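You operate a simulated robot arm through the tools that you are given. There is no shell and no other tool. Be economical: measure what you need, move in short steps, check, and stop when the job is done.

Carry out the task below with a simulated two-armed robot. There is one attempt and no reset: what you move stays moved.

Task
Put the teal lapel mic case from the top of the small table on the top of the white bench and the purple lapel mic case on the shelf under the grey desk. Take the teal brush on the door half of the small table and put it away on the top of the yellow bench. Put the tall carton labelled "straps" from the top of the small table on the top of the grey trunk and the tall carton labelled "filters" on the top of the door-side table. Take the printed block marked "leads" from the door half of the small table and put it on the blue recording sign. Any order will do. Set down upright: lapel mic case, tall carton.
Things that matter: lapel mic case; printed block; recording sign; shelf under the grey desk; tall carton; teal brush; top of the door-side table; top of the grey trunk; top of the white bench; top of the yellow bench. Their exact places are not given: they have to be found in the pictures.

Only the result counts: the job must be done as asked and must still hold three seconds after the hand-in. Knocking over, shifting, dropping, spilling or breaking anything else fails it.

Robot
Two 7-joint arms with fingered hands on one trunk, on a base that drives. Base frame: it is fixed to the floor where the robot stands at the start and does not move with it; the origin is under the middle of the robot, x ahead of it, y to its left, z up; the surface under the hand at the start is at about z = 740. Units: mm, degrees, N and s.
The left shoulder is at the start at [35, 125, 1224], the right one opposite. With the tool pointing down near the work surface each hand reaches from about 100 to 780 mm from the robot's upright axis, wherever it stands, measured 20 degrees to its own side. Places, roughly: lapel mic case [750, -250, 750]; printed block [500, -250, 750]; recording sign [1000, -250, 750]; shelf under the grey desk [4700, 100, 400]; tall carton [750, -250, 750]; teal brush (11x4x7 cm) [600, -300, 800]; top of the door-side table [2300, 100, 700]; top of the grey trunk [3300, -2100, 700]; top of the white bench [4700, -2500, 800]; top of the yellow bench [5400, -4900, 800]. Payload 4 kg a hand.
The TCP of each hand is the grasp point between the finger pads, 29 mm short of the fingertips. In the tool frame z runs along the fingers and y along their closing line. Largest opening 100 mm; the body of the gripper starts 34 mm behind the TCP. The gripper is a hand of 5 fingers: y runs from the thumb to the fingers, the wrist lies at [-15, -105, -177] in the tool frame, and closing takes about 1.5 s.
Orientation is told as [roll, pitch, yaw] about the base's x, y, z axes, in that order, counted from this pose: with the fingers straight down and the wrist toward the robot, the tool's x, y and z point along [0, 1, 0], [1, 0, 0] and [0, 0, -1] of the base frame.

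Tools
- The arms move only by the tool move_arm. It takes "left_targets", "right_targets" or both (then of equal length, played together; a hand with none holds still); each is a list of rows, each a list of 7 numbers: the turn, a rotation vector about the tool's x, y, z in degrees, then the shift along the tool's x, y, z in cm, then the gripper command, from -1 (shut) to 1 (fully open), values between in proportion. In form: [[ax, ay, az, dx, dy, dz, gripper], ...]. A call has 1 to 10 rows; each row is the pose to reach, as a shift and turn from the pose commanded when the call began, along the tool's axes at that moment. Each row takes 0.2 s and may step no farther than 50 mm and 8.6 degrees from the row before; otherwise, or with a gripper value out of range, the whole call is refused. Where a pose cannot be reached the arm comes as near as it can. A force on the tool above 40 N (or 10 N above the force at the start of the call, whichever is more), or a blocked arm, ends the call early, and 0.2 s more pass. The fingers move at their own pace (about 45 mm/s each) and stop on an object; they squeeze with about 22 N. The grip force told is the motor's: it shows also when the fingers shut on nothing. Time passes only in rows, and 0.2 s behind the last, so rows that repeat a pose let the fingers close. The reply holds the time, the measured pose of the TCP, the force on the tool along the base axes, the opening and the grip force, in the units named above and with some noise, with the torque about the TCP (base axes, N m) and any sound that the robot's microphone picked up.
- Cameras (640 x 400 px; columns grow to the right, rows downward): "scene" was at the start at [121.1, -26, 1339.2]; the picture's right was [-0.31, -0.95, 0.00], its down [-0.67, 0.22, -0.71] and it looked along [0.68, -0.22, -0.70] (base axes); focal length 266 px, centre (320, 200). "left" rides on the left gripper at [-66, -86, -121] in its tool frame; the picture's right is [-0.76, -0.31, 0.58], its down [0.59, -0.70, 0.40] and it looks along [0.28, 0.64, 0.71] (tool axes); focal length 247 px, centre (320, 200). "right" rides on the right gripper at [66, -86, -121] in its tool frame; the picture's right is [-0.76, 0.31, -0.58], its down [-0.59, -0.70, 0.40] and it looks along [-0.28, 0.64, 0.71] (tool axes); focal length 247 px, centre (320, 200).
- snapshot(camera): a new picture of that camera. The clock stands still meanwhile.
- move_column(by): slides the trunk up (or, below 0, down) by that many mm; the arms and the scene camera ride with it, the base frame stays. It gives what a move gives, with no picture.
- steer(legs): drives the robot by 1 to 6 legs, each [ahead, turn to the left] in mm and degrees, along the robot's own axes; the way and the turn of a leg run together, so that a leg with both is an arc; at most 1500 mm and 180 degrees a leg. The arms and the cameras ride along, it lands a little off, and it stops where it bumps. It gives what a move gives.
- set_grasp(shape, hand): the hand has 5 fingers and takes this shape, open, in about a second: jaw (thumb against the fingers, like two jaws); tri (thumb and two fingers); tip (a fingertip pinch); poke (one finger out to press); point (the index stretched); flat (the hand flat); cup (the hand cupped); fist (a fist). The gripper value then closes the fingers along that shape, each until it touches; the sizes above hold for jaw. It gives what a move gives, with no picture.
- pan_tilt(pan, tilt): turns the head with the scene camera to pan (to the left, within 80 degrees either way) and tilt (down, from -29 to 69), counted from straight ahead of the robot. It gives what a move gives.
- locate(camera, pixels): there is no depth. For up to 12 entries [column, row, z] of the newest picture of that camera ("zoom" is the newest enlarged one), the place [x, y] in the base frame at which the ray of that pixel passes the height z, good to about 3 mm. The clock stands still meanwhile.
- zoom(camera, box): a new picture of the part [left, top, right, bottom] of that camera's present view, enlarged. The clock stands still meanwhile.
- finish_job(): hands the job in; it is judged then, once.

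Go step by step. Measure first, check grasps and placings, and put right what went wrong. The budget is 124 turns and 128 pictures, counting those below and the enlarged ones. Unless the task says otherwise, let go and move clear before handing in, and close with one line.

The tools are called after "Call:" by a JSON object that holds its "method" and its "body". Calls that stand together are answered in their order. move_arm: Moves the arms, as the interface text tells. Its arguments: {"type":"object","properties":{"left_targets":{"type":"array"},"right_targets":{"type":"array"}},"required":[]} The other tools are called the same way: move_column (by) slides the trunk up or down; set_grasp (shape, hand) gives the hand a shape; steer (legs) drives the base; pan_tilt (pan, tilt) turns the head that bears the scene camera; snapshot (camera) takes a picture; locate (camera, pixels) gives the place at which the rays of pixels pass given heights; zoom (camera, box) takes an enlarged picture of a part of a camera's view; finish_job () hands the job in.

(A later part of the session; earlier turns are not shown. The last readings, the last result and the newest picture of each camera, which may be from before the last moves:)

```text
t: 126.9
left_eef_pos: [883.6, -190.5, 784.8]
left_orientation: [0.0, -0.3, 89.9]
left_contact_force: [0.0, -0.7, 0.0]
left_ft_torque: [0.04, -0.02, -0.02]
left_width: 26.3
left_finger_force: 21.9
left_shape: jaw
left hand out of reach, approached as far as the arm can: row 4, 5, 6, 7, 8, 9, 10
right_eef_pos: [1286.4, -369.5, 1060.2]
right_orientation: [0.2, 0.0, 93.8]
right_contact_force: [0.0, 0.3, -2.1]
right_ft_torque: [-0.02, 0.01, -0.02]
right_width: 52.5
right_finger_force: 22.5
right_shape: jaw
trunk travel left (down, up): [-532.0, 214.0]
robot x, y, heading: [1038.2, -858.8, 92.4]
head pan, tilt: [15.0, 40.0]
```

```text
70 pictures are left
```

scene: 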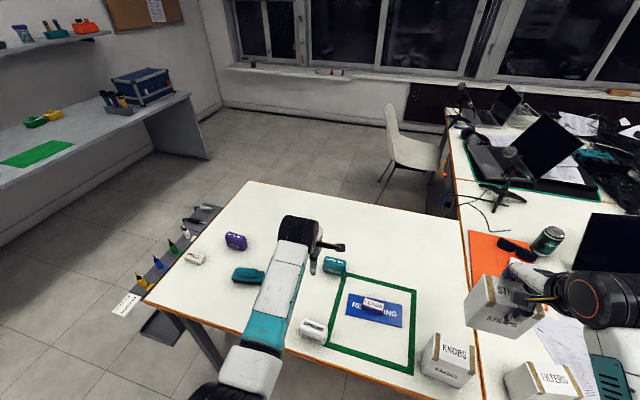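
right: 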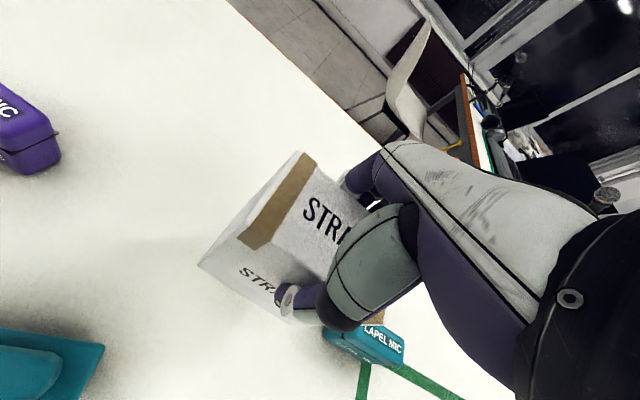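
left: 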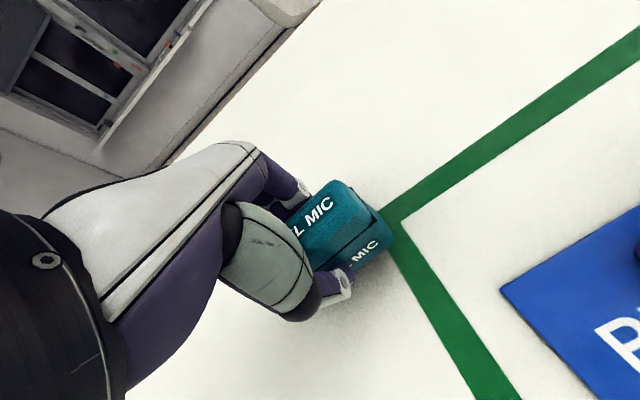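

Teal case gripped (26 mm). Lifting it and then heading out: backing off, then turning toward the grey trunk for a look.

Call:
{"method": "move_arm", "body": {"left_targets": [[0, 0, 0, 0, 0, -3, -1], [0, 0, 0, 0, 0, -7, -1], [0, 0, 0, 0, 0, -11, -1], [0, 0, 0, 0, -2, -14, -1], [0, 0, 0, 0, -6, -16, -1], [0, 0, 0, 0, -10, -18, -1], [0, 0, 0, 1, -14, -20, -1], [0, 0, 0, 2, -18, -20, -1]]}}

Call:
{"method": "steer", "body": {"legs": [[-450, 0], [0, -115]]}}

Call:
{"method": "pan_tilt", "body": {"pan": 0, "tilt": 25}}

Call:
{"method": "snapshot", "body": {"camera": "scene"}}

```text
t: 128.7
left_eef_pos: [863.9, -375.3, 985.8]
left_orientation: [0.0, -0.2, 89.9]
left_contact_force: [0.1, -1.5, -1.1]
left_ft_torque: [-0.01, -0.02, 0.0]
left_width: 26.4
left_finger_force: 22.2
left_shape: jaw
right_eef_pos: [1285.3, -372.5, 1061.4]
right_orientation: [0.0, 0.0, 93.8]
right_contact_force: [0.5, -0.3, -2.4]
right_ft_torque: [0.01, -0.03, 0.04]
right_width: 52.4
right_finger_force: 21.9
right_shape: jaw
trunk travel left (down, up): [-532.0, 214.0]
robot x, y, heading: [1035.7, -859.8, 92.6]
head pan, tilt: [15.0, 40.0]
```

```text
t: 136.3
left_eef_pos: [1573.1, -1331.2, 985.7]
left_orientation: [0.1, -0.2, -22.4]
left_contact_force: [0.0, 0.8, -0.7]
left_ft_torque: [0.02, -0.01, 0.02]
left_width: 25.8
left_finger_force: 21.9
left_shape: jaw
right_eef_pos: [1416.2, -1723.0, 1059.5]
right_orientation: [0.0, -0.1, -18.4]
right_contact_force: [-0.5, 0.0, -2.3]
right_ft_torque: [0.03, 0.0, -0.01]
right_width: 52.2
right_finger_force: 21.9
right_shape: jaw
trunk travel left (down, up): [-532.0, 214.0]
robot x, y, heading: [1058.6, -1305.9, -19.9]
head pan, tilt: [15.0, 40.0]
```

```text
t: 137.1
left_eef_pos: [1572.6, -1331.4, 984.9]
left_orientation: [0.1, -0.3, -22.4]
left_contact_force: [0.3, -0.7, 0.1]
left_ft_torque: [-0.02, -0.02, 0.0]
left_width: 26.1
left_finger_force: 21.8
left_shape: jaw
right_eef_pos: [1417.0, -1723.2, 1059.7]
right_orientation: [0.1, -0.1, -18.5]
right_contact_force: [0.0, 0.3, -2.8]
right_ft_torque: [0.0, 0.03, 0.0]
right_width: 52.1
right_finger_force: 22.0
right_shape: jaw
trunk travel left (down, up): [-532.0, 214.0]
robot x, y, heading: [1057.6, -1303.9, -19.9]
head pan, tilt: [0.0, 25.0]
```

```text
69 pictures are left
```

scene: 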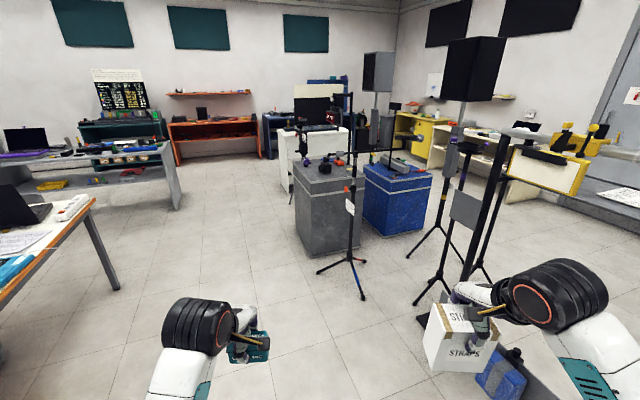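

The grey trunk is at (325,200) with gear on its top and a mic stand just right of it; white bench behind at (305,155); grey desk left at (150,165). Zooming.

Call:
{"method": "zoom", "body": {"camera": "scene", "box": [260, 80, 460, 310]}}

Call:
{"method": "locate", "body": {"camera": "scene", "pixels": [[303, 257, 0], [378, 240, 0], [297, 165, 700], [360, 187, 700], [345, 262, 0], [318, 272, 0], [365, 298, 0], [365, 262, 0], [420, 303, 0], [410, 255, 0]]}}

```text
1.74 times, centred on (360, 195) of scene
```

zoom: 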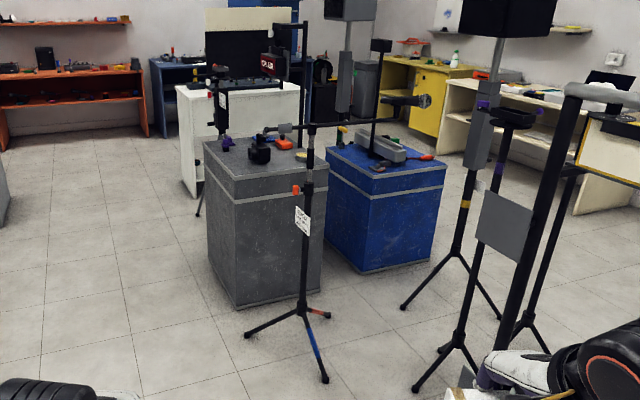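

```text
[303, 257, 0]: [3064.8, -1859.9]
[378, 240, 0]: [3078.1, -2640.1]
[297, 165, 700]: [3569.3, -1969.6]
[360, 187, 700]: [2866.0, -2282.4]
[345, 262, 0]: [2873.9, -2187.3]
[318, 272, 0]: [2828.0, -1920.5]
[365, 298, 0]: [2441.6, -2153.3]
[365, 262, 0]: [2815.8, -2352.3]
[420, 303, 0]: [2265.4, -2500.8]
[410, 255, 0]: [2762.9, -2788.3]
```

Call:
{"method": "locate", "body": {"camera": "zoom", "pixels": [[237, 308, 0], [322, 287, 0], [237, 182, 600], [237, 182, 650], [237, 182, 700], [326, 172, 650], [205, 143, 650], [292, 135, 650], [305, 315, 0], [246, 336, 0], [324, 381, 0], [184, 190, 0]]}}

```text
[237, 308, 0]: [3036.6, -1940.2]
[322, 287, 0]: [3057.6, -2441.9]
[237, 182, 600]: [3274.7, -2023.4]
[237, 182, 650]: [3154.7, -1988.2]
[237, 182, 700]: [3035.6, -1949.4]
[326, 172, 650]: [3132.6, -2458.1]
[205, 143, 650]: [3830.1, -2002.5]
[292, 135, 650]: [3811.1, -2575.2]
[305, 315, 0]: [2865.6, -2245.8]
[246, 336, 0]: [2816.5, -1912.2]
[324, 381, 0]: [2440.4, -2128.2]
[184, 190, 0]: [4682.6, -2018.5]
```

The trunk's top is at z≈700, spanning about x 3037–3600, y -1950…-2440, with a mic stand at (2866,-2246). I'll approach from its north side: drive to about (3380,-1430) and face -y.

Call:
{"method": "steer", "body": {"legs": [[0, 17], [1160, 0], [1160, 0], [0, -87]]}}

Call:
{"method": "pan_tilt", "body": {"pan": -10, "tilt": 40}}

Call:
{"method": "snapshot", "body": {"camera": "scene"}}

```text
t: 153.0
left_eef_pos: [3489.0, -1896.5, 984.6]
left_orientation: [0.1, -0.3, -91.8]
left_contact_force: [0.6, 0.7, -1.5]
left_ft_torque: [0.01, -0.01, -0.03]
left_width: 26.1
left_finger_force: 21.9
left_shape: jaw
right_eef_pos: [3069.4, -1887.4, 1059.8]
right_orientation: [0.2, 0.0, -87.9]
right_contact_force: [-0.2, -0.2, -1.9]
right_ft_torque: [0.01, -0.04, -0.03]
right_width: 51.8
right_finger_force: 22.3
right_shape: jaw
trunk travel left (down, up): [-532.0, 214.0]
robot x, y, heading: [3335.6, -1402.7, -89.3]
head pan, tilt: [0.0, 25.0]
```

```text
t: 153.8
left_eef_pos: [3489.1, -1896.5, 984.5]
left_orientation: [0.1, -0.2, -91.9]
left_contact_force: [0.2, 0.5, -0.8]
left_ft_torque: [0.0, 0.03, -0.01]
left_width: 26.0
left_finger_force: 22.0
left_shape: jaw
right_eef_pos: [3068.8, -1886.2, 1059.6]
right_orientation: [0.1, -0.1, -87.9]
right_contact_force: [0.4, -0.7, -2.3]
right_ft_torque: [0.06, -0.02, -0.01]
right_width: 52.1
right_finger_force: 21.8
right_shape: jaw
trunk travel left (down, up): [-532.0, 214.0]
robot x, y, heading: [3330.1, -1405.3, -88.9]
head pan, tilt: [-10.0, 40.0]
```

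```text
67 pictures are left
```

scene: 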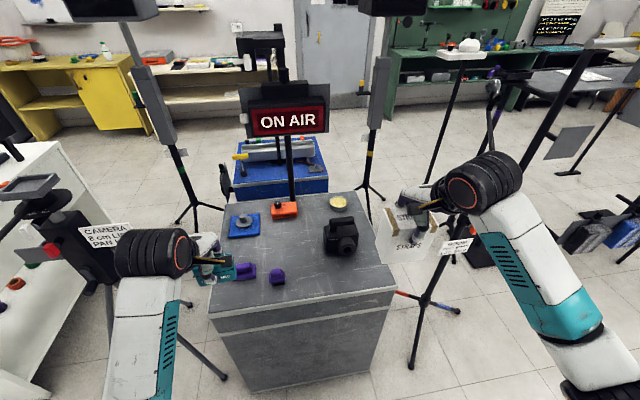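

Good view: the trunk top's free area is near its right-front, around (340,275), in front of the camera block. Locating it.

Call:
{"method": "locate", "body": {"camera": "scene", "pixels": [[210, 312, 700], [397, 285, 700], [371, 192, 700], [229, 205, 700], [340, 257, 700], [322, 252, 700], [360, 252, 700], [278, 284, 700], [345, 275, 700], [325, 275, 700], [287, 280, 700]]}}

Call:
{"method": "zoom", "body": {"camera": "scene", "box": [180, 160, 480, 360]}}

```text
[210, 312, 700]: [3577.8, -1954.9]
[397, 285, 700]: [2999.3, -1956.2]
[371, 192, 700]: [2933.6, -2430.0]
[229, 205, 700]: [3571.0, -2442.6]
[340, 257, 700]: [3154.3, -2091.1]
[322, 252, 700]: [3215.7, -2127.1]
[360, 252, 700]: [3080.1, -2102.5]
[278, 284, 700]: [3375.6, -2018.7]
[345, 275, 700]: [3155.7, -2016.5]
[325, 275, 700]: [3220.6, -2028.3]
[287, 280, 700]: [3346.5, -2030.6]
```

```text
2.00 times, centred on (330, 260) of scene
```

zoom: 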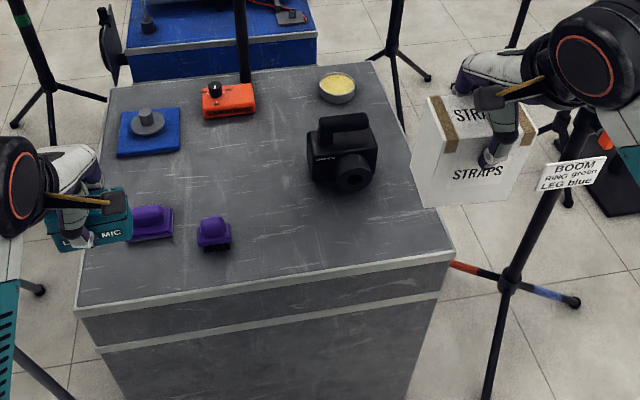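

Placement chosen at (3190,-2008), in front of the camera block with clearance. Moving the right hand there and down to z≈840.

Call:
{"method": "move_arm", "body": {"right_targets": [[0, 0, 0, 2.9, 3.1, 0, -1], [0, 0, 0, 5.8, 6.2, 0, -1], [0, 0, 0, 8.7, 9.4, 0, -1], [0, 0, 0, 11.6, 12.5, 0, -1], [0, 0, 0, 11.6, 12.5, 4.4, -1], [0, 0, 0, 11.6, 12.5, 8.8, -1], [0, 0, 0, 11.6, 12.5, 13.2, -1], [0, 0, 0, 11.6, 12.5, 17.6, -1], [0, 0, 0, 11.6, 12.5, 22, -1], [0, 0, 0, 11.6, 12.5, 22, -1]]}}

Call:
{"method": "snapshot", "body": {"camera": "right"}}

Call:
{"method": "zoom", "body": {"camera": "scene", "box": [180, 160, 480, 360]}}

```text
t: 156.0
left_eef_pos: [3490.8, -1895.2, 986.2]
left_orientation: [-0.1, -0.3, -91.7]
left_contact_force: [0.2, -0.6, -1.0]
left_ft_torque: [0.08, 0.0, -0.01]
left_width: 26.0
left_finger_force: 22.2
left_shape: jaw
right_eef_pos: [3189.8, -2011.2, 844.9]
right_orientation: [0.1, -0.7, -88.0]
right_contact_force: [-3.1, -1.8, 25.6]
right_ft_torque: [0.58, 0.03, 0.0]
right_width: 53.2
right_finger_force: 21.9
right_shape: jaw
trunk travel left (down, up): [-532.0, 214.0]
robot x, y, heading: [3335.7, -1402.5, -89.3]
head pan, tilt: [-10.0, 40.0]
```

```text
65 pictures are left
```

right: 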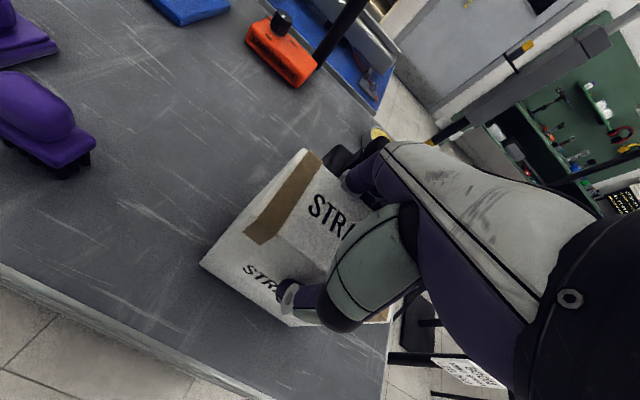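

```text
2.00 times, centred on (330, 260) of scene
```

zoom: 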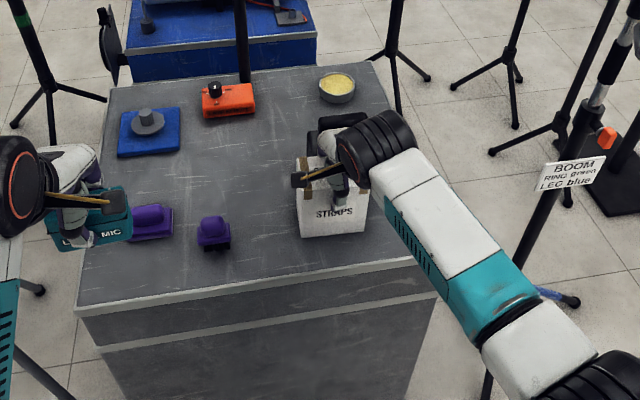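

The carton met the top early (25.6 N), so the top is near z≈740, which shifts my estimates. I'll recompute the camera block and edge at z 740 before releasing.

Call:
{"method": "locate", "body": {"camera": "zoom", "pixels": [[302, 237, 740], [365, 234, 740], [80, 308, 740], [415, 262, 740], [215, 250, 740], [302, 237, 700], [300, 220, 740]]}}

Call:
{"method": "move_arm", "body": {"right_targets": [[0, 0, 0, 0, 0, -1, -1], [0, 0, 0, 0, 0, -3, -1], [0, 0, 0, 0, 0, -5, -1], [0, 0, 0, 0, -3, -5, -1], [0, 0, 0, 0, -6, -5, -1]]}}

Call:
{"method": "zoom", "body": {"camera": "scene", "box": [180, 160, 480, 360]}}

Call:
{"method": "snapshot", "body": {"camera": "right"}}

```text
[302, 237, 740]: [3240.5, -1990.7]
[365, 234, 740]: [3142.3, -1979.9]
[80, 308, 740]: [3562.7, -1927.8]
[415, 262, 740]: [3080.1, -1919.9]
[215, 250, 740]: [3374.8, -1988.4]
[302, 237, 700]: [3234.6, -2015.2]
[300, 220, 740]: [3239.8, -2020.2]
```

```text
t: 157.2
left_eef_pos: [3490.3, -1896.4, 985.2]
left_orientation: [0.0, -0.3, -91.7]
left_contact_force: [0.1, -0.3, -0.1]
left_ft_torque: [-0.01, 0.0, -0.03]
left_width: 26.1
left_finger_force: 22.2
left_shape: jaw
right_eef_pos: [3188.2, -1947.9, 889.5]
right_orientation: [0.0, 0.0, -87.9]
right_contact_force: [0.7, 0.1, -2.6]
right_ft_torque: [0.03, -0.02, 0.03]
right_width: 52.6
right_finger_force: 21.8
right_shape: jaw
trunk travel left (down, up): [-532.0, 214.0]
robot x, y, heading: [3334.6, -1401.2, -89.1]
head pan, tilt: [-10.0, 40.0]
```

```text
2.00 times, centred on (330, 260) of scene
```

zoom: 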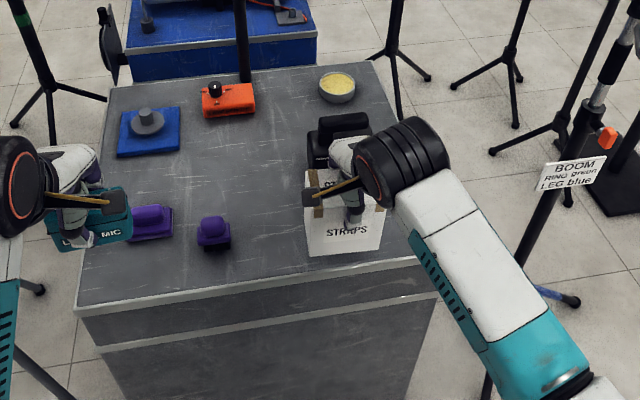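

```text
62 pictures are left
```

right: 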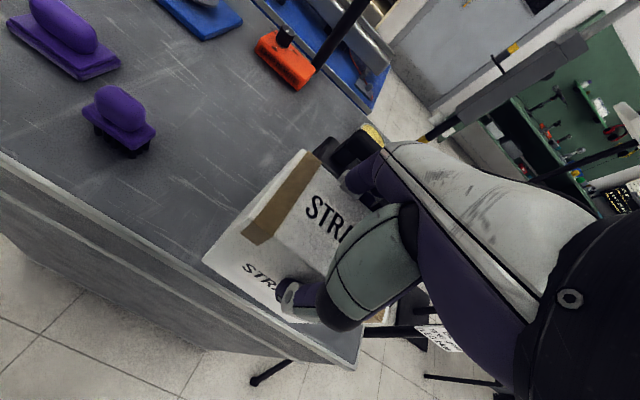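

The trunk top is ~740 with its near edge at y≈-1925; the camera block seems untouched. Shifting to (3240,-1990), clear of camera and purple blocks, and lowering gently.

Call:
{"method": "move_arm", "body": {"right_targets": [[0, 0, 0, 2.5, 2.2, 0, -1], [0, 0, 0, 5, 4.4, 0, -1], [0, 0, 0, 5, 4.4, 2, -1], [0, 0, 0, 5, 4.4, 3.4, -1], [0, 0, 0, 5, 4.4, 4, -1], [0, 0, 0, 5, 4.4, 4.3, -1], [0, 0, 0, 5, 4.4, 4.3, -1]]}}

Call:
{"method": "zoom", "body": {"camera": "scene", "box": [180, 160, 480, 360]}}

Call:
{"method": "snapshot", "body": {"camera": "right"}}

```text
t: 158.8
left_eef_pos: [3488.9, -1897.4, 985.0]
left_orientation: [0.0, -0.3, -91.9]
left_contact_force: [-0.4, 1.2, -0.7]
left_ft_torque: [0.01, -0.02, -0.01]
left_width: 26.1
left_finger_force: 22.6
left_shape: jaw
right_eef_pos: [3238.8, -1989.6, 847.8]
right_orientation: [0.2, 0.2, -87.9]
right_contact_force: [0.0, 1.1, -1.2]
right_ft_torque: [-0.02, -0.01, 0.01]
right_width: 52.3
right_finger_force: 22.1
right_shape: jaw
trunk travel left (down, up): [-532.0, 214.0]
robot x, y, heading: [3336.4, -1407.2, -89.4]
head pan, tilt: [-10.0, 40.0]
```

```text
2.00 times, centred on (330, 260) of scene
```

zoom: 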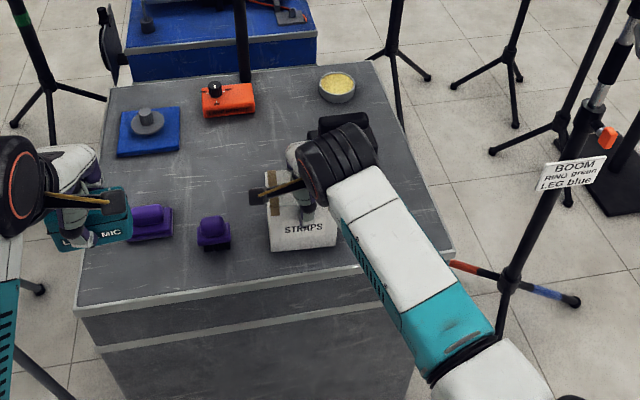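

```text
60 pictures are left
```

right: 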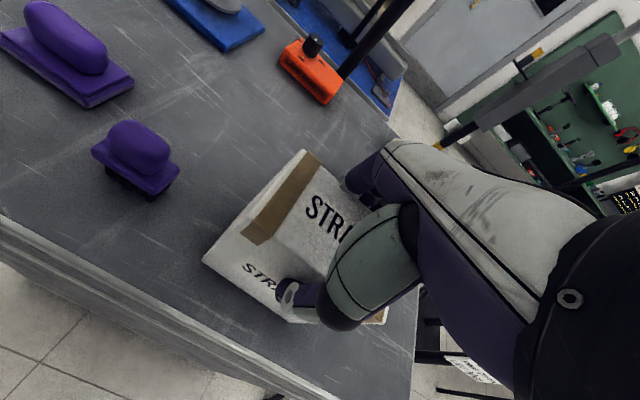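

No contact yet at 847.8; lowering ~5 mm more, releasing and lifting clear.

Call:
{"method": "move_arm", "body": {"right_targets": [[0, 0, 0, 0, 0, 0.3, -1], [0, 0, 0, 0, 0, 0.5, -1], [0, 0, 0, 0, 0, 0.5, 0.4], [0, 0, 0, 0, 0, 0.5, 0.4], [0, 0, 0, 0, 0, 0.5, 0.4], [0, 0, 0, 0, 0, -2, 0.4], [0, 0, 0, 0, 0, -6, 0.4], [0, 0, 0, 0, 0, -10, 0.4], [0, 0, 0, 0, -3, -13, 0.4], [0, 0, 0, 0, -7, -13, 0.4]]}}

Call:
{"method": "zoom", "body": {"camera": "scene", "box": [180, 160, 480, 360]}}

Call:
{"method": "pan_tilt", "body": {"pan": 60, "tilt": 35}}

Call:
{"method": "snapshot", "body": {"camera": "scene"}}

```text
t: 161.0
left_eef_pos: [3490.1, -1894.6, 983.7]
left_orientation: [0.1, -0.4, -91.8]
left_contact_force: [0.8, 0.4, -1.6]
left_ft_torque: [0.04, 0.0, 0.02]
left_width: 25.9
left_finger_force: 22.7
left_shape: jaw
right_eef_pos: [3236.3, -1920.6, 980.3]
right_orientation: [0.0, -0.1, -87.9]
right_contact_force: [-0.1, -0.1, 0.1]
right_ft_torque: [0.04, -0.04, 0.0]
right_width: 70.0
right_finger_force: 0.0
right_shape: jaw
trunk travel left (down, up): [-532.0, 214.0]
robot x, y, heading: [3331.0, -1403.0, -89.6]
head pan, tilt: [-10.0, 40.0]
```

```text
2.00 times, centred on (330, 260) of scene
```

zoom: 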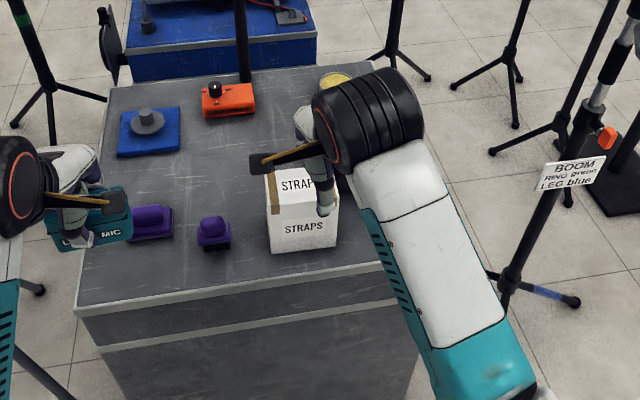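

```text
t: 162.4
left_eef_pos: [3490.9, -1896.8, 986.1]
left_orientation: [0.0, -0.3, -91.9]
left_contact_force: [0.3, 0.0, -0.8]
left_ft_torque: [0.0, -0.02, 0.0]
left_width: 26.1
left_finger_force: 22.1
left_shape: jaw
right_eef_pos: [3236.0, -1920.8, 978.8]
right_orientation: [0.0, 0.0, -87.9]
right_contact_force: [0.1, 0.9, 0.2]
right_ft_torque: [-0.02, -0.02, -0.03]
right_width: 69.8
right_finger_force: 0.1
right_shape: jaw
trunk travel left (down, up): [-532.0, 214.0]
robot x, y, heading: [3337.2, -1405.7, -89.2]
head pan, tilt: [60.0, 35.0]
```

```text
58 pictures are left
```

scene: 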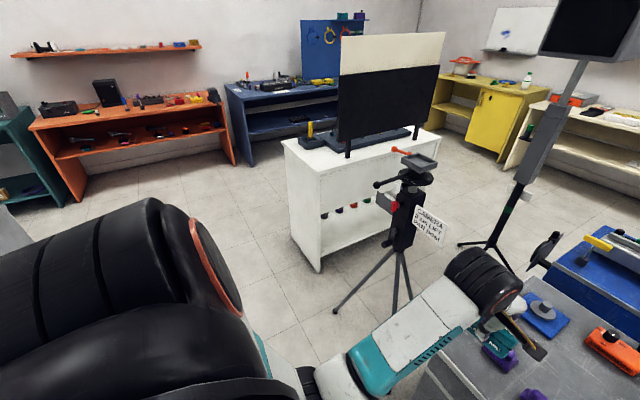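

Straps stands upright on the trunk, camera block intact. The white bench is at (360,190) with a monitor on top and a labelled tripod in front; zooming on it.

Call:
{"method": "zoom", "body": {"camera": "scene", "box": [260, 20, 470, 330]}}

Call:
{"method": "zoom", "body": {"camera": "scene", "box": [270, 110, 450, 210]}}

Call:
{"method": "locate", "body": {"camera": "zoom", "pixels": [[172, 225, 800], [172, 225, 850], [172, 225, 900], [43, 115, 850], [600, 100, 850]]}}

Call:
{"method": "locate", "body": {"camera": "scene", "pixels": [[319, 272, 0], [293, 235, 0], [336, 312, 0], [410, 298, 0], [378, 268, 0]]}}

```text
1.29 times, centred on (365, 175) of scene
```

zoom: 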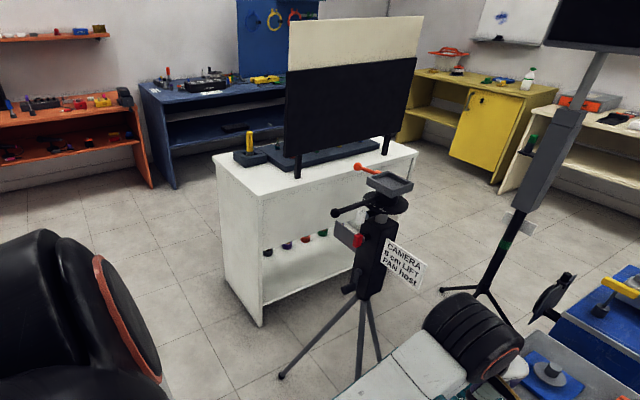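

```text
3.56 times, centred on (360, 160) of scene
```

zoom: 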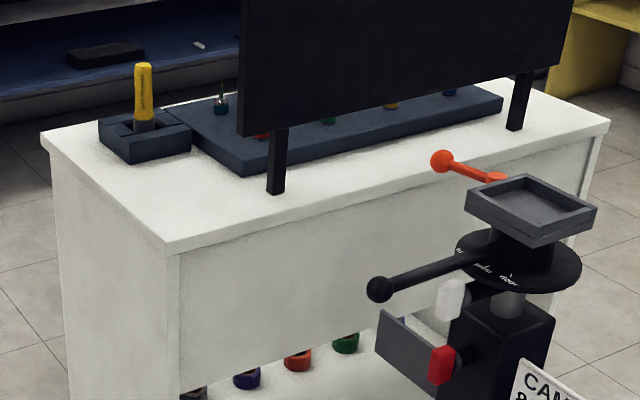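

```text
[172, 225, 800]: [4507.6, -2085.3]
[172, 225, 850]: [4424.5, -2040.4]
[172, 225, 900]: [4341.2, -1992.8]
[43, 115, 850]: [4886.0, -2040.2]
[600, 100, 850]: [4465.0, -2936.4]
```

```text
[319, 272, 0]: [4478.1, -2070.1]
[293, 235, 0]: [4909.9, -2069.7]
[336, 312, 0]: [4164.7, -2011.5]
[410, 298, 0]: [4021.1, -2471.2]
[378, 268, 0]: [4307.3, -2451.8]
```

The bench top is z≈820, x 4475–4905, from y≈-2070 southward; the front-left corner area near (4590,-2110) is free. I retract the right hand and drive round to (4450,-1480) facing it.

Call:
{"method": "move_arm", "body": {"right_targets": [[0, 0, 0, -3, -3, 0, 0.4], [0, 0, 0, -6, -6, 0, 0.4], [0, 0, 0, -9, -9, 0, 0.4], [0, 0, 0, -12, -12, 0, 0.4]]}}

Call:
{"method": "steer", "body": {"legs": [[-150, 0], [0, 89.5], [1115, 0], [0, -90], [150, 0]]}}

Call:
{"method": "pan_tilt", "body": {"pan": 5, "tilt": 40}}

Call:
{"method": "snapshot", "body": {"camera": "scene"}}

```text
t: 163.4
left_eef_pos: [3488.7, -1895.6, 984.9]
left_orientation: [0.1, -0.3, -91.8]
left_contact_force: [0.8, -0.4, -0.5]
left_ft_torque: [0.0, 0.0, 0.02]
left_width: 25.8
left_finger_force: 21.5
left_shape: jaw
right_eef_pos: [3111.4, -1802.8, 978.7]
right_orientation: [0.1, 0.0, -87.8]
right_contact_force: [0.3, -0.1, -0.3]
right_ft_torque: [0.02, 0.01, 0.01]
right_width: 69.8
right_finger_force: 0.0
right_shape: jaw
trunk travel left (down, up): [-532.0, 214.0]
robot x, y, heading: [3329.1, -1404.5, -89.1]
head pan, tilt: [60.0, 35.0]
```

```text
t: 178.9
left_eef_pos: [4633.1, -1862.7, 984.1]
left_orientation: [0.1, -0.3, -90.4]
left_contact_force: [0.0, 0.0, -1.3]
left_ft_torque: [0.03, -0.01, 0.02]
left_width: 25.6
left_finger_force: 22.0
left_shape: jaw
right_eef_pos: [4253.1, -1779.5, 976.3]
right_orientation: [0.1, 0.0, -86.4]
right_contact_force: [-1.1, 0.2, -0.2]
right_ft_torque: [-0.03, 0.0, -0.03]
right_width: 70.0
right_finger_force: 0.1
right_shape: jaw
trunk travel left (down, up): [-532.0, 214.0]
robot x, y, heading: [4462.6, -1379.0, -87.4]
head pan, tilt: [60.0, 35.0]
```

```text
t: 180.2
left_eef_pos: [4632.6, -1863.5, 984.7]
left_orientation: [0.1, -0.4, -90.4]
left_contact_force: [-0.8, 0.0, -1.0]
left_ft_torque: [0.01, 0.0, 0.01]
left_width: 26.0
left_finger_force: 21.9
left_shape: jaw
right_eef_pos: [4252.9, -1779.1, 977.4]
right_orientation: [0.1, 0.0, -86.6]
right_contact_force: [0.3, -0.7, 0.0]
right_ft_torque: [0.04, 0.02, -0.01]
right_width: 69.6
right_finger_force: 0.0
right_shape: jaw
trunk travel left (down, up): [-532.0, 214.0]
robot x, y, heading: [4464.1, -1377.2, -87.4]
head pan, tilt: [5.0, 40.0]
```

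```text
55 pictures are left
```

scene: 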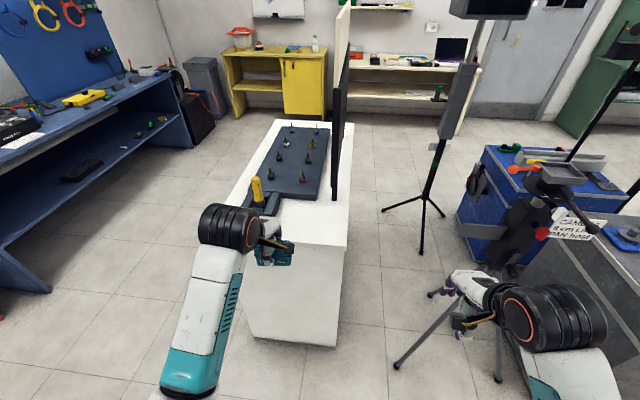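

The bench's near end is free around (310,225), between the dark tray/yellow item and the monitor leg. Measuring, then driving 120 mm closer.

Call:
{"method": "steer", "body": {"legs": [[120, -1]]}}

Call:
{"method": "pan_tilt", "body": {"pan": 10, "tilt": 45}}

Call:
{"method": "zoom", "body": {"camera": "scene", "box": [220, 130, 420, 300]}}

Call:
{"method": "snapshot", "body": {"camera": "left"}}

```text
t: 181.4
left_eef_pos: [4627.2, -1987.8, 984.0]
left_orientation: [0.0, -0.2, -91.6]
left_contact_force: [-0.5, -0.8, -1.0]
left_ft_torque: [-0.02, -0.04, -0.01]
left_width: 25.9
left_finger_force: 22.1
left_shape: jaw
right_eef_pos: [4248.7, -1895.9, 976.4]
right_orientation: [0.1, 0.1, -87.6]
right_contact_force: [0.0, -0.5, -0.1]
right_ft_torque: [0.01, 0.0, 0.0]
right_width: 70.2
right_finger_force: 0.2
right_shape: jaw
trunk travel left (down, up): [-532.0, 214.0]
robot x, y, heading: [4465.4, -1496.8, -88.6]
head pan, tilt: [5.0, 40.0]
```

```text
t: 182.1
left_eef_pos: [4626.1, -1985.3, 984.7]
left_orientation: [0.1, -0.2, -91.5]
left_contact_force: [-0.3, -0.3, -1.0]
left_ft_torque: [0.01, 0.02, 0.01]
left_width: 25.6
left_finger_force: 22.2
left_shape: jaw
right_eef_pos: [4249.6, -1894.2, 978.2]
right_orientation: [0.1, 0.0, -87.5]
right_contact_force: [0.4, -0.3, 0.4]
right_ft_torque: [0.03, 0.0, 0.02]
right_width: 70.0
right_finger_force: 0.1
right_shape: jaw
trunk travel left (down, up): [-532.0, 214.0]
robot x, y, heading: [4465.6, -1497.7, -88.8]
head pan, tilt: [10.0, 45.0]
```

```text
2.35 times, centred on (320, 215) of scene
```

zoom: 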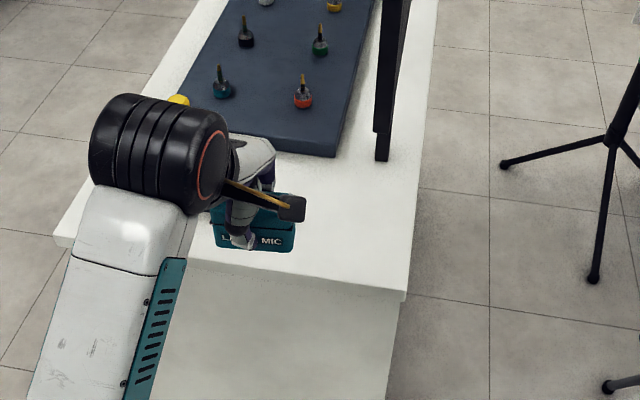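

```text
53 pictures are left
```

left: 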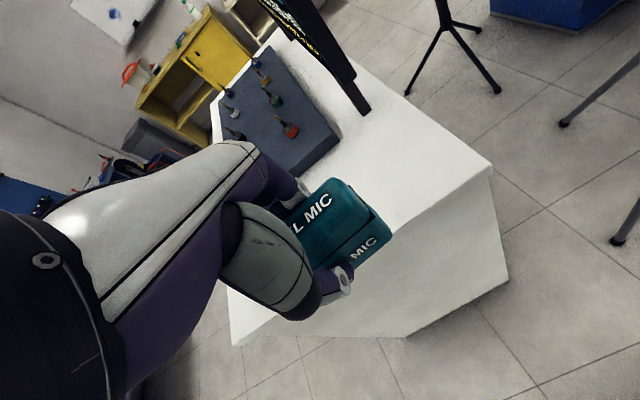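

Call:
{"method": "locate", "body": {"camera": "zoom", "pixels": [[406, 293, 820], [406, 293, 850], [383, 160, 820], [383, 160, 850], [333, 156, 820], [333, 156, 850], [190, 263, 820], [190, 263, 850]]}}

Call:
{"method": "locate", "body": {"camera": "left", "pixels": [[492, 167, 820], [492, 167, 850], [362, 113, 820], [362, 113, 850], [303, 178, 820], [340, 140, 820], [340, 140, 850]]}}

```text
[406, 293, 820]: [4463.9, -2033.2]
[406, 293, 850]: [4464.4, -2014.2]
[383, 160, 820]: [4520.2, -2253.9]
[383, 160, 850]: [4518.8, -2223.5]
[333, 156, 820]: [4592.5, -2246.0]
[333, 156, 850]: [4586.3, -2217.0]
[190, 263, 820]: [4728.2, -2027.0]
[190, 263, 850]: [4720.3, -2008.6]
```

```text
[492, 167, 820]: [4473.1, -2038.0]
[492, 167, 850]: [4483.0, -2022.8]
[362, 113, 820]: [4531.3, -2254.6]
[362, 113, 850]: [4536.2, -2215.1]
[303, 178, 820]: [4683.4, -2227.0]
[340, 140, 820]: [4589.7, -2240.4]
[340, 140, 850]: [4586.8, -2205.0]
```

Bench top ≈820; free zone x 4470–4720, y -2035…-2240. Moving the teal case to (4600,-2120) and down to ~8 mm above.

Call:
{"method": "move_arm", "body": {"left_targets": [[0, 0, 0, -0.8, 4.2, 0, -1], [0, 0, 0, -1.6, 8.4, 0, -1], [0, 0, 0, -2.3, 12.6, 0, -1], [0, 0, 0, -2.3, 12.6, 4, -1], [0, 0, 0, -2.3, 12.6, 8, -1], [0, 0, 0, -2.3, 12.6, 10.5, -1], [0, 0, 0, -2.3, 12.6, 11.1, -1], [0, 0, 0, -2.3, 12.6, 11.1, -1]]}}

Call:
{"method": "snapshot", "body": {"camera": "left"}}

```text
t: 183.9
left_eef_pos: [4601.3, -2112.6, 875.5]
left_orientation: [0.0, -0.2, -91.6]
left_contact_force: [0.8, 0.7, -1.6]
left_ft_torque: [0.01, 0.05, 0.03]
left_width: 25.9
left_finger_force: 21.6
left_shape: jaw
right_eef_pos: [4249.4, -1893.9, 976.5]
right_orientation: [0.0, 0.0, -87.5]
right_contact_force: [0.5, -0.1, 0.0]
right_ft_torque: [0.01, 0.01, 0.0]
right_width: 69.7
right_finger_force: 0.2
right_shape: jaw
trunk travel left (down, up): [-532.0, 214.0]
robot x, y, heading: [4466.2, -1498.1, -88.4]
head pan, tilt: [10.0, 45.0]
```

```text
52 pictures are left
```

left: 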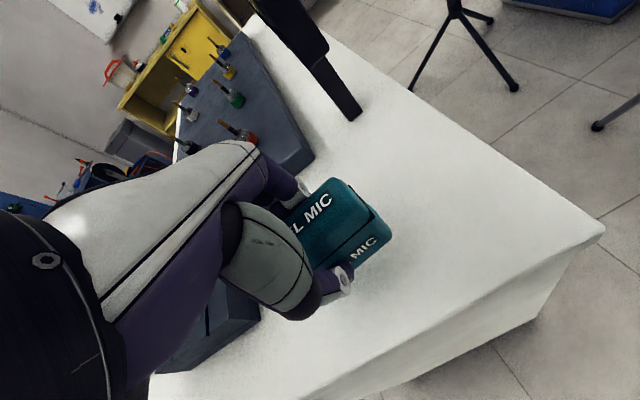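

A dark holder shows beneath the hand's left at (215,330); checking its distance and contact height before lowering.

Call:
{"method": "locate", "body": {"camera": "left", "pixels": [[258, 318, 820], [258, 310, 850], [232, 285, 850], [313, 155, 840], [388, 240, 820], [370, 265, 830]]}}

Call:
{"method": "move_arm", "body": {"left_targets": [[0, 0, 0, 0, 0, 0.4, -1], [0, 0, 0, 0, 0, 0.8, -1], [0, 0, 0, 0, 0, 1.1, -1], [0, 0, 0, 0, 0, 1.1, -1]]}}

Call:
{"method": "zoom", "body": {"camera": "scene", "box": [220, 130, 420, 300]}}

```text
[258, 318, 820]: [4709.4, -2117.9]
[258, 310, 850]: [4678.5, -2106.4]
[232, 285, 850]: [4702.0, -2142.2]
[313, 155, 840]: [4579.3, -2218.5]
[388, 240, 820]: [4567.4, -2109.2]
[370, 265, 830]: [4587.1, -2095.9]
```

```text
t: 184.9
left_eef_pos: [4600.3, -2111.0, 863.2]
left_orientation: [0.0, -0.2, -91.6]
left_contact_force: [0.0, 0.2, -1.4]
left_ft_torque: [0.02, 0.02, -0.02]
left_width: 25.8
left_finger_force: 22.0
left_shape: jaw
right_eef_pos: [4248.4, -1895.0, 977.3]
right_orientation: [0.1, -0.1, -87.6]
right_contact_force: [-0.8, 0.1, -0.2]
right_ft_torque: [-0.01, 0.02, -0.01]
right_width: 70.0
right_finger_force: 0.0
right_shape: jaw
trunk travel left (down, up): [-532.0, 214.0]
robot x, y, heading: [4463.6, -1496.7, -88.7]
head pan, tilt: [10.0, 45.0]
```

```text
2.35 times, centred on (320, 215) of scene
```

zoom: 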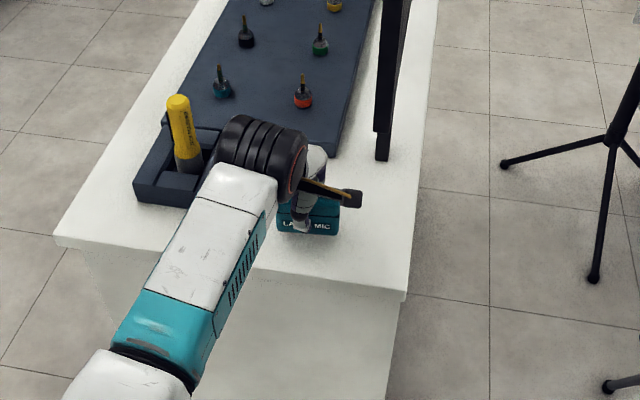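

Clearance is fine; still no contact at 863. Lowering in 3 mm steps until touch.

Call:
{"method": "move_arm", "body": {"left_targets": [[0, 0, 0, 0, 0, 0.3, -1], [0, 0, 0, 0, 0, 0.6, -1], [0, 0, 0, 0, 0, 0.9, -1], [0, 0, 0, 0, 0, 1.2, -1], [0, 0, 0, 0, 0, 1.5, -1]]}}

Call:
{"method": "snapshot", "body": {"camera": "left"}}

```text
t: 186.1
left_eef_pos: [4600.9, -2110.8, 848.5]
left_orientation: [0.1, -0.2, -91.5]
left_contact_force: [0.1, -0.3, 0.0]
left_ft_torque: [0.0, 0.01, -0.02]
left_width: 25.8
left_finger_force: 22.0
left_shape: jaw
right_eef_pos: [4248.5, -1894.3, 976.8]
right_orientation: [0.1, 0.0, -87.6]
right_contact_force: [-0.7, -0.1, -0.6]
right_ft_torque: [0.02, -0.01, 0.02]
right_width: 70.0
right_finger_force: 0.0
right_shape: jaw
trunk travel left (down, up): [-532.0, 214.0]
robot x, y, heading: [4466.6, -1495.6, -88.5]
head pan, tilt: [10.0, 45.0]
```

```text
50 pictures are left
```

left: 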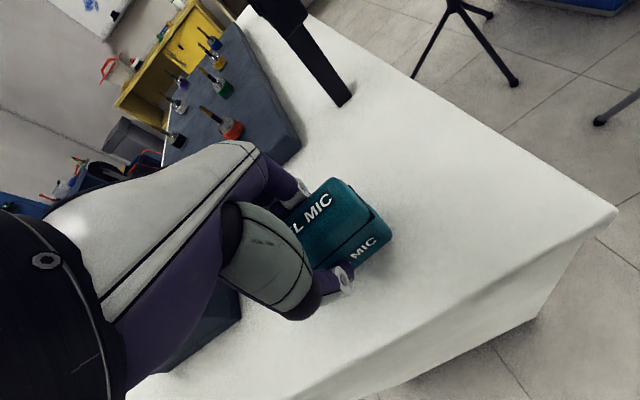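

Weight reading went to ~0, near touching. A few more millimetres to confirm.

Call:
{"method": "move_arm", "body": {"left_targets": [[0, 0, 0, 0, 0, 0.2, -1], [0, 0, 0, 0, 0, 0.4, -1], [0, 0, 0, 0, 0, 0.6, -1], [0, 0, 0, 0, 0, 0.8, -1]]}}

```text
t: 187.1
left_eef_pos: [4599.4, -2111.6, 844.1]
left_orientation: [0.0, -0.7, -91.5]
left_contact_force: [1.2, 3.1, 16.1]
left_ft_torque: [0.03, -0.03, 0.0]
left_width: 26.7
left_finger_force: 22.1
left_shape: jaw
right_eef_pos: [4249.3, -1892.7, 977.4]
right_orientation: [0.2, -0.2, -87.7]
right_contact_force: [-0.4, -0.5, 0.6]
right_ft_torque: [-0.01, 0.03, -0.02]
right_width: 69.7
right_finger_force: 0.1
right_shape: jaw
trunk travel left (down, up): [-532.0, 214.0]
robot x, y, heading: [4468.3, -1499.7, -88.7]
head pan, tilt: [10.0, 45.0]
```

Contact confirmed (16 N). Releasing and rising.

Call:
{"method": "move_arm", "body": {"left_targets": [[0, 0, 0, 0, 0, -0.2, -1], [0, 0, 0, 0, 0, -0.2, 0], [0, 0, 0, 0, 0, -0.2, 0], [0, 0, 0, 0, 0, -0.2, 0], [0, 0, 0, 0, 0, -3, 0], [0, 0, 0, 0, 0, -7, 0], [0, 0, 0, 0, 0, -11, 0], [0, 0, 0, 0, -3, -14, 0], [0, 0, 0, 0, -7, -16, 0], [0, 0, 0, 0, -11, -16, 0]]}}

Call:
{"method": "snapshot", "body": {"camera": "left"}}

Call:
{"method": "pan_tilt", "body": {"pan": 60, "tilt": 20}}

Call:
{"method": "snapshot", "body": {"camera": "scene"}}

```text
t: 189.3
left_eef_pos: [4603.0, -2000.2, 1000.0]
left_orientation: [0.1, -0.2, -91.5]
left_contact_force: [0.6, -0.4, -0.4]
left_ft_torque: [0.0, 0.04, -0.02]
left_width: 50.2
left_finger_force: 0.0
left_shape: jaw
right_eef_pos: [4249.9, -1894.0, 977.6]
right_orientation: [0.2, 0.1, -87.6]
right_contact_force: [-0.4, 0.0, -0.1]
right_ft_torque: [-0.02, -0.01, 0.0]
right_width: 69.6
right_finger_force: 0.1
right_shape: jaw
trunk travel left (down, up): [-532.0, 214.0]
robot x, y, heading: [4467.5, -1496.7, -88.9]
head pan, tilt: [10.0, 45.0]
```

```text
49 pictures are left
```

left: 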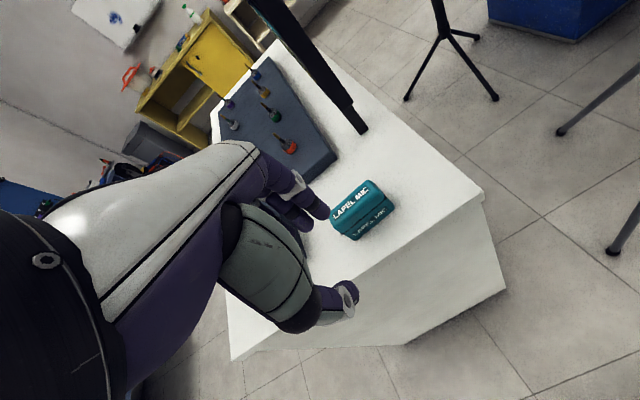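

```text
t: 190.4
left_eef_pos: [4601.3, -2002.3, 1000.0]
left_orientation: [0.0, -0.2, -91.6]
left_contact_force: [0.1, 0.8, 0.6]
left_ft_torque: [-0.01, 0.02, -0.04]
left_width: 49.9
left_finger_force: 0.1
left_shape: jaw
right_eef_pos: [4248.4, -1894.5, 977.6]
right_orientation: [0.1, 0.1, -87.6]
right_contact_force: [0.1, -0.6, -0.1]
right_ft_torque: [0.0, 0.01, -0.03]
right_width: 70.0
right_finger_force: 0.0
right_shape: jaw
trunk travel left (down, up): [-532.0, 214.0]
robot x, y, heading: [4467.6, -1497.5, -88.5]
head pan, tilt: [60.0, 20.0]
```

```text
48 pictures are left
```

scene: 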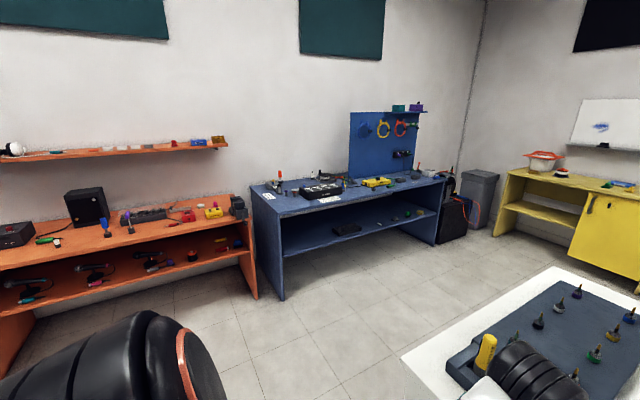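

The teal case sits upright on the white bench. Before returning for the last two, I back off and turn north to inspect the grey desk's shelf.

Call:
{"method": "steer", "body": {"legs": [[-250, 0], [0, 178]]}}

Call:
{"method": "pan_tilt", "body": {"pan": 0, "tilt": 28}}

Call:
{"method": "snapshot", "body": {"camera": "scene"}}

```text
t: 199.9
left_eef_pos: [4313.6, -746.4, 1001.5]
left_orientation: [0.0, -0.2, 89.9]
left_contact_force: [-0.2, -0.3, -0.7]
left_ft_torque: [0.0, 0.02, 0.0]
left_width: 49.9
left_finger_force: 0.0
left_shape: jaw
right_eef_pos: [4670.1, -843.3, 976.8]
right_orientation: [0.1, 0.0, 93.8]
right_contact_force: [-0.2, -0.9, 0.9]
right_ft_torque: [0.0, -0.05, -0.02]
right_width: 69.9
right_finger_force: 0.1
right_shape: jaw
trunk travel left (down, up): [-532.0, 214.0]
robot x, y, heading: [4461.0, -1250.3, 92.6]
head pan, tilt: [60.0, 20.0]
```

```text
t: 201.2
left_eef_pos: [4313.5, -746.5, 1000.1]
left_orientation: [0.0, -0.2, 89.9]
left_contact_force: [0.6, -0.4, 0.0]
left_ft_torque: [0.0, -0.03, 0.02]
left_width: 50.1
left_finger_force: 0.1
left_shape: jaw
right_eef_pos: [4669.8, -843.3, 977.9]
right_orientation: [0.1, 0.0, 93.7]
right_contact_force: [0.9, 0.3, 0.9]
right_ft_torque: [0.0, -0.02, 0.01]
right_width: 69.9
right_finger_force: 0.0
right_shape: jaw
trunk travel left (down, up): [-532.0, 214.0]
robot x, y, heading: [4459.7, -1246.0, 92.8]
head pan, tilt: [0.0, 28.0]
```

```text
47 pictures are left
```

scene: 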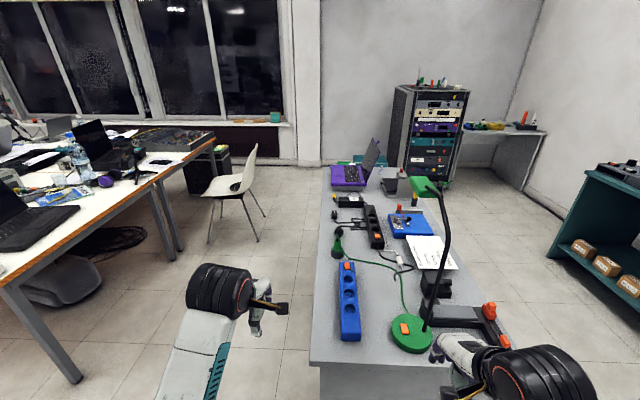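

The grey desk's near end is just ahead; its open long side faces west (seen earlier). Now driving back to the small table for purple case and brush.

Call:
{"method": "steer", "body": {"legs": [[0, 87.5], [1280, 0], [1280, 0], [1260, 0], [0, -90], [430, 0]]}}

Call:
{"method": "snapshot", "body": {"camera": "left"}}

```text
t: 229.5
left_eef_pos: [578.3, -226.7, 998.9]
left_orientation: [0.0, -0.2, 84.3]
left_contact_force: [-0.1, 0.3, -0.5]
left_ft_torque: [0.01, -0.02, -0.03]
left_width: 49.9
left_finger_force: 0.0
left_shape: jaw
right_eef_pos: [922.7, -358.8, 976.7]
right_orientation: [0.1, 0.1, 88.2]
right_contact_force: [0.6, 0.1, -0.2]
right_ft_torque: [-0.02, 0.02, 0.01]
right_width: 69.9
right_finger_force: 0.1
right_shape: jaw
trunk travel left (down, up): [-532.0, 214.0]
robot x, y, heading: [677.7, -743.5, 87.3]
head pan, tilt: [0.0, 28.0]
```

```text
46 pictures are left
```

left: 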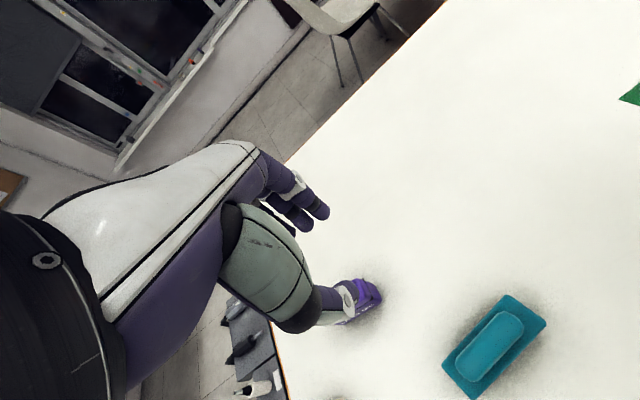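

Brush at (495,345) and purple case partially hidden at (362,295) in the left view. Locating roughly and taking a scene picture for precision.

Call:
{"method": "pan_tilt", "body": {"pan": 10, "tilt": 58}}

Call:
{"method": "zoom", "body": {"camera": "scene", "box": [150, 80, 450, 280]}}

Call:
{"method": "locate", "body": {"camera": "left", "pixels": [[382, 290, 795], [360, 280, 795], [352, 322, 740], [505, 295, 775], [547, 323, 775], [484, 398, 775], [442, 365, 775]]}}

```text
t: 230.5
left_eef_pos: [577.6, -226.8, 1001.2]
left_orientation: [0.0, -0.2, 84.3]
left_contact_force: [0.7, -0.5, -0.3]
left_ft_torque: [0.0, 0.02, 0.0]
left_width: 50.1
left_finger_force: 0.1
left_shape: jaw
right_eef_pos: [923.1, -358.5, 977.5]
right_orientation: [0.1, 0.0, 88.2]
right_contact_force: [0.0, -0.5, 0.2]
right_ft_torque: [0.0, -0.01, -0.01]
right_width: 70.1
right_finger_force: 0.1
right_shape: jaw
trunk travel left (down, up): [-532.0, 214.0]
robot x, y, heading: [670.8, -735.9, 87.4]
head pan, tilt: [10.0, 58.0]
```

```text
2.00 times, centred on (300, 180) of scene
```

zoom: 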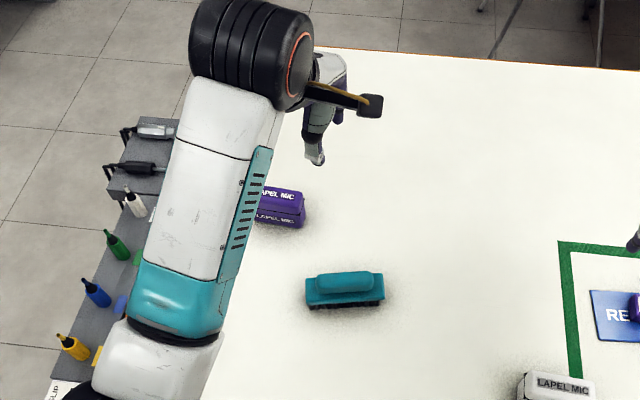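

```text
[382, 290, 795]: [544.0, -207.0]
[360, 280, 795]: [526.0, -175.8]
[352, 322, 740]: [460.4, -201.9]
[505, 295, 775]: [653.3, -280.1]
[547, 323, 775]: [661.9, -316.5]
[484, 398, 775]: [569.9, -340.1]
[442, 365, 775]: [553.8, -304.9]
```

Call:
{"method": "locate", "body": {"camera": "zoom", "pixels": [[300, 229, 740], [303, 192, 795], [255, 222, 740], [262, 187, 795], [306, 288, 770], [383, 285, 770], [383, 302, 755], [308, 308, 740], [382, 303, 740], [317, 290, 805], [380, 287, 805]]}}

```text
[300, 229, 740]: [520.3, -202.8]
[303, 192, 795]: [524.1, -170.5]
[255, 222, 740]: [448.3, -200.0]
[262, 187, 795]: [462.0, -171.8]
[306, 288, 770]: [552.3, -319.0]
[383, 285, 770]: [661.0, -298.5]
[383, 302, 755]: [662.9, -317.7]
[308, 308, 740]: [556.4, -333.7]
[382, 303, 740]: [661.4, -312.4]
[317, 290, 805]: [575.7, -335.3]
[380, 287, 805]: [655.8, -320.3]
```

Purple case centre ≈(484,-187); brush centre ≈(607,-308) with yaw ~11°. Left hand goes above the purple case.

Call:
{"method": "move_arm", "body": {"left_targets": [[0, 0, -2, 3.2, 1, 2, 0.3], [0, 0, -4, 6.5, 2, 4, 0.3], [0, 0, -5.7, 9.75, 3.05, 7, 0.3], [0, 0, -5.7, 9.75, 3.05, 11, 0.3], [0, 0, -5.7, 9.75, 3.05, 14.5, 0.3], [0, 0, -5.7, 9.75, 3.05, 14.5, 0.3]]}}

Call:
{"method": "snapshot", "body": {"camera": "left"}}

```text
t: 231.9
left_eef_pos: [483.0, -186.5, 852.7]
left_orientation: [0.0, -0.4, 90.0]
left_contact_force: [0.1, -0.6, 0.3]
left_ft_torque: [0.0, 0.01, 0.01]
left_width: 65.1
left_finger_force: 0.1
left_shape: jaw
right_eef_pos: [923.0, -358.0, 977.5]
right_orientation: [0.2, 0.0, 88.2]
right_contact_force: [0.3, 0.0, 0.4]
right_ft_torque: [0.03, -0.03, -0.01]
right_width: 70.2
right_finger_force: 0.1
right_shape: jaw
trunk travel left (down, up): [-532.0, 214.0]
robot x, y, heading: [677.2, -741.1, 87.4]
head pan, tilt: [10.0, 58.0]
```

```text
44 pictures are left
```

left: 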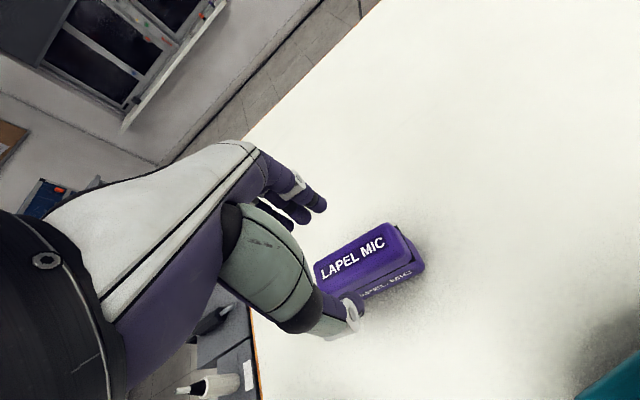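

Call:
{"method": "locate", "body": {"camera": "left", "pixels": [[315, 265, 795], [388, 223, 795], [325, 293, 795], [410, 258, 795], [425, 270, 745]]}}

```text
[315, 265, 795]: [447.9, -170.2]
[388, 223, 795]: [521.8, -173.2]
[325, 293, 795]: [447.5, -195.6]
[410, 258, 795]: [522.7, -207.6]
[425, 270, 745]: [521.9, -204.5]
```

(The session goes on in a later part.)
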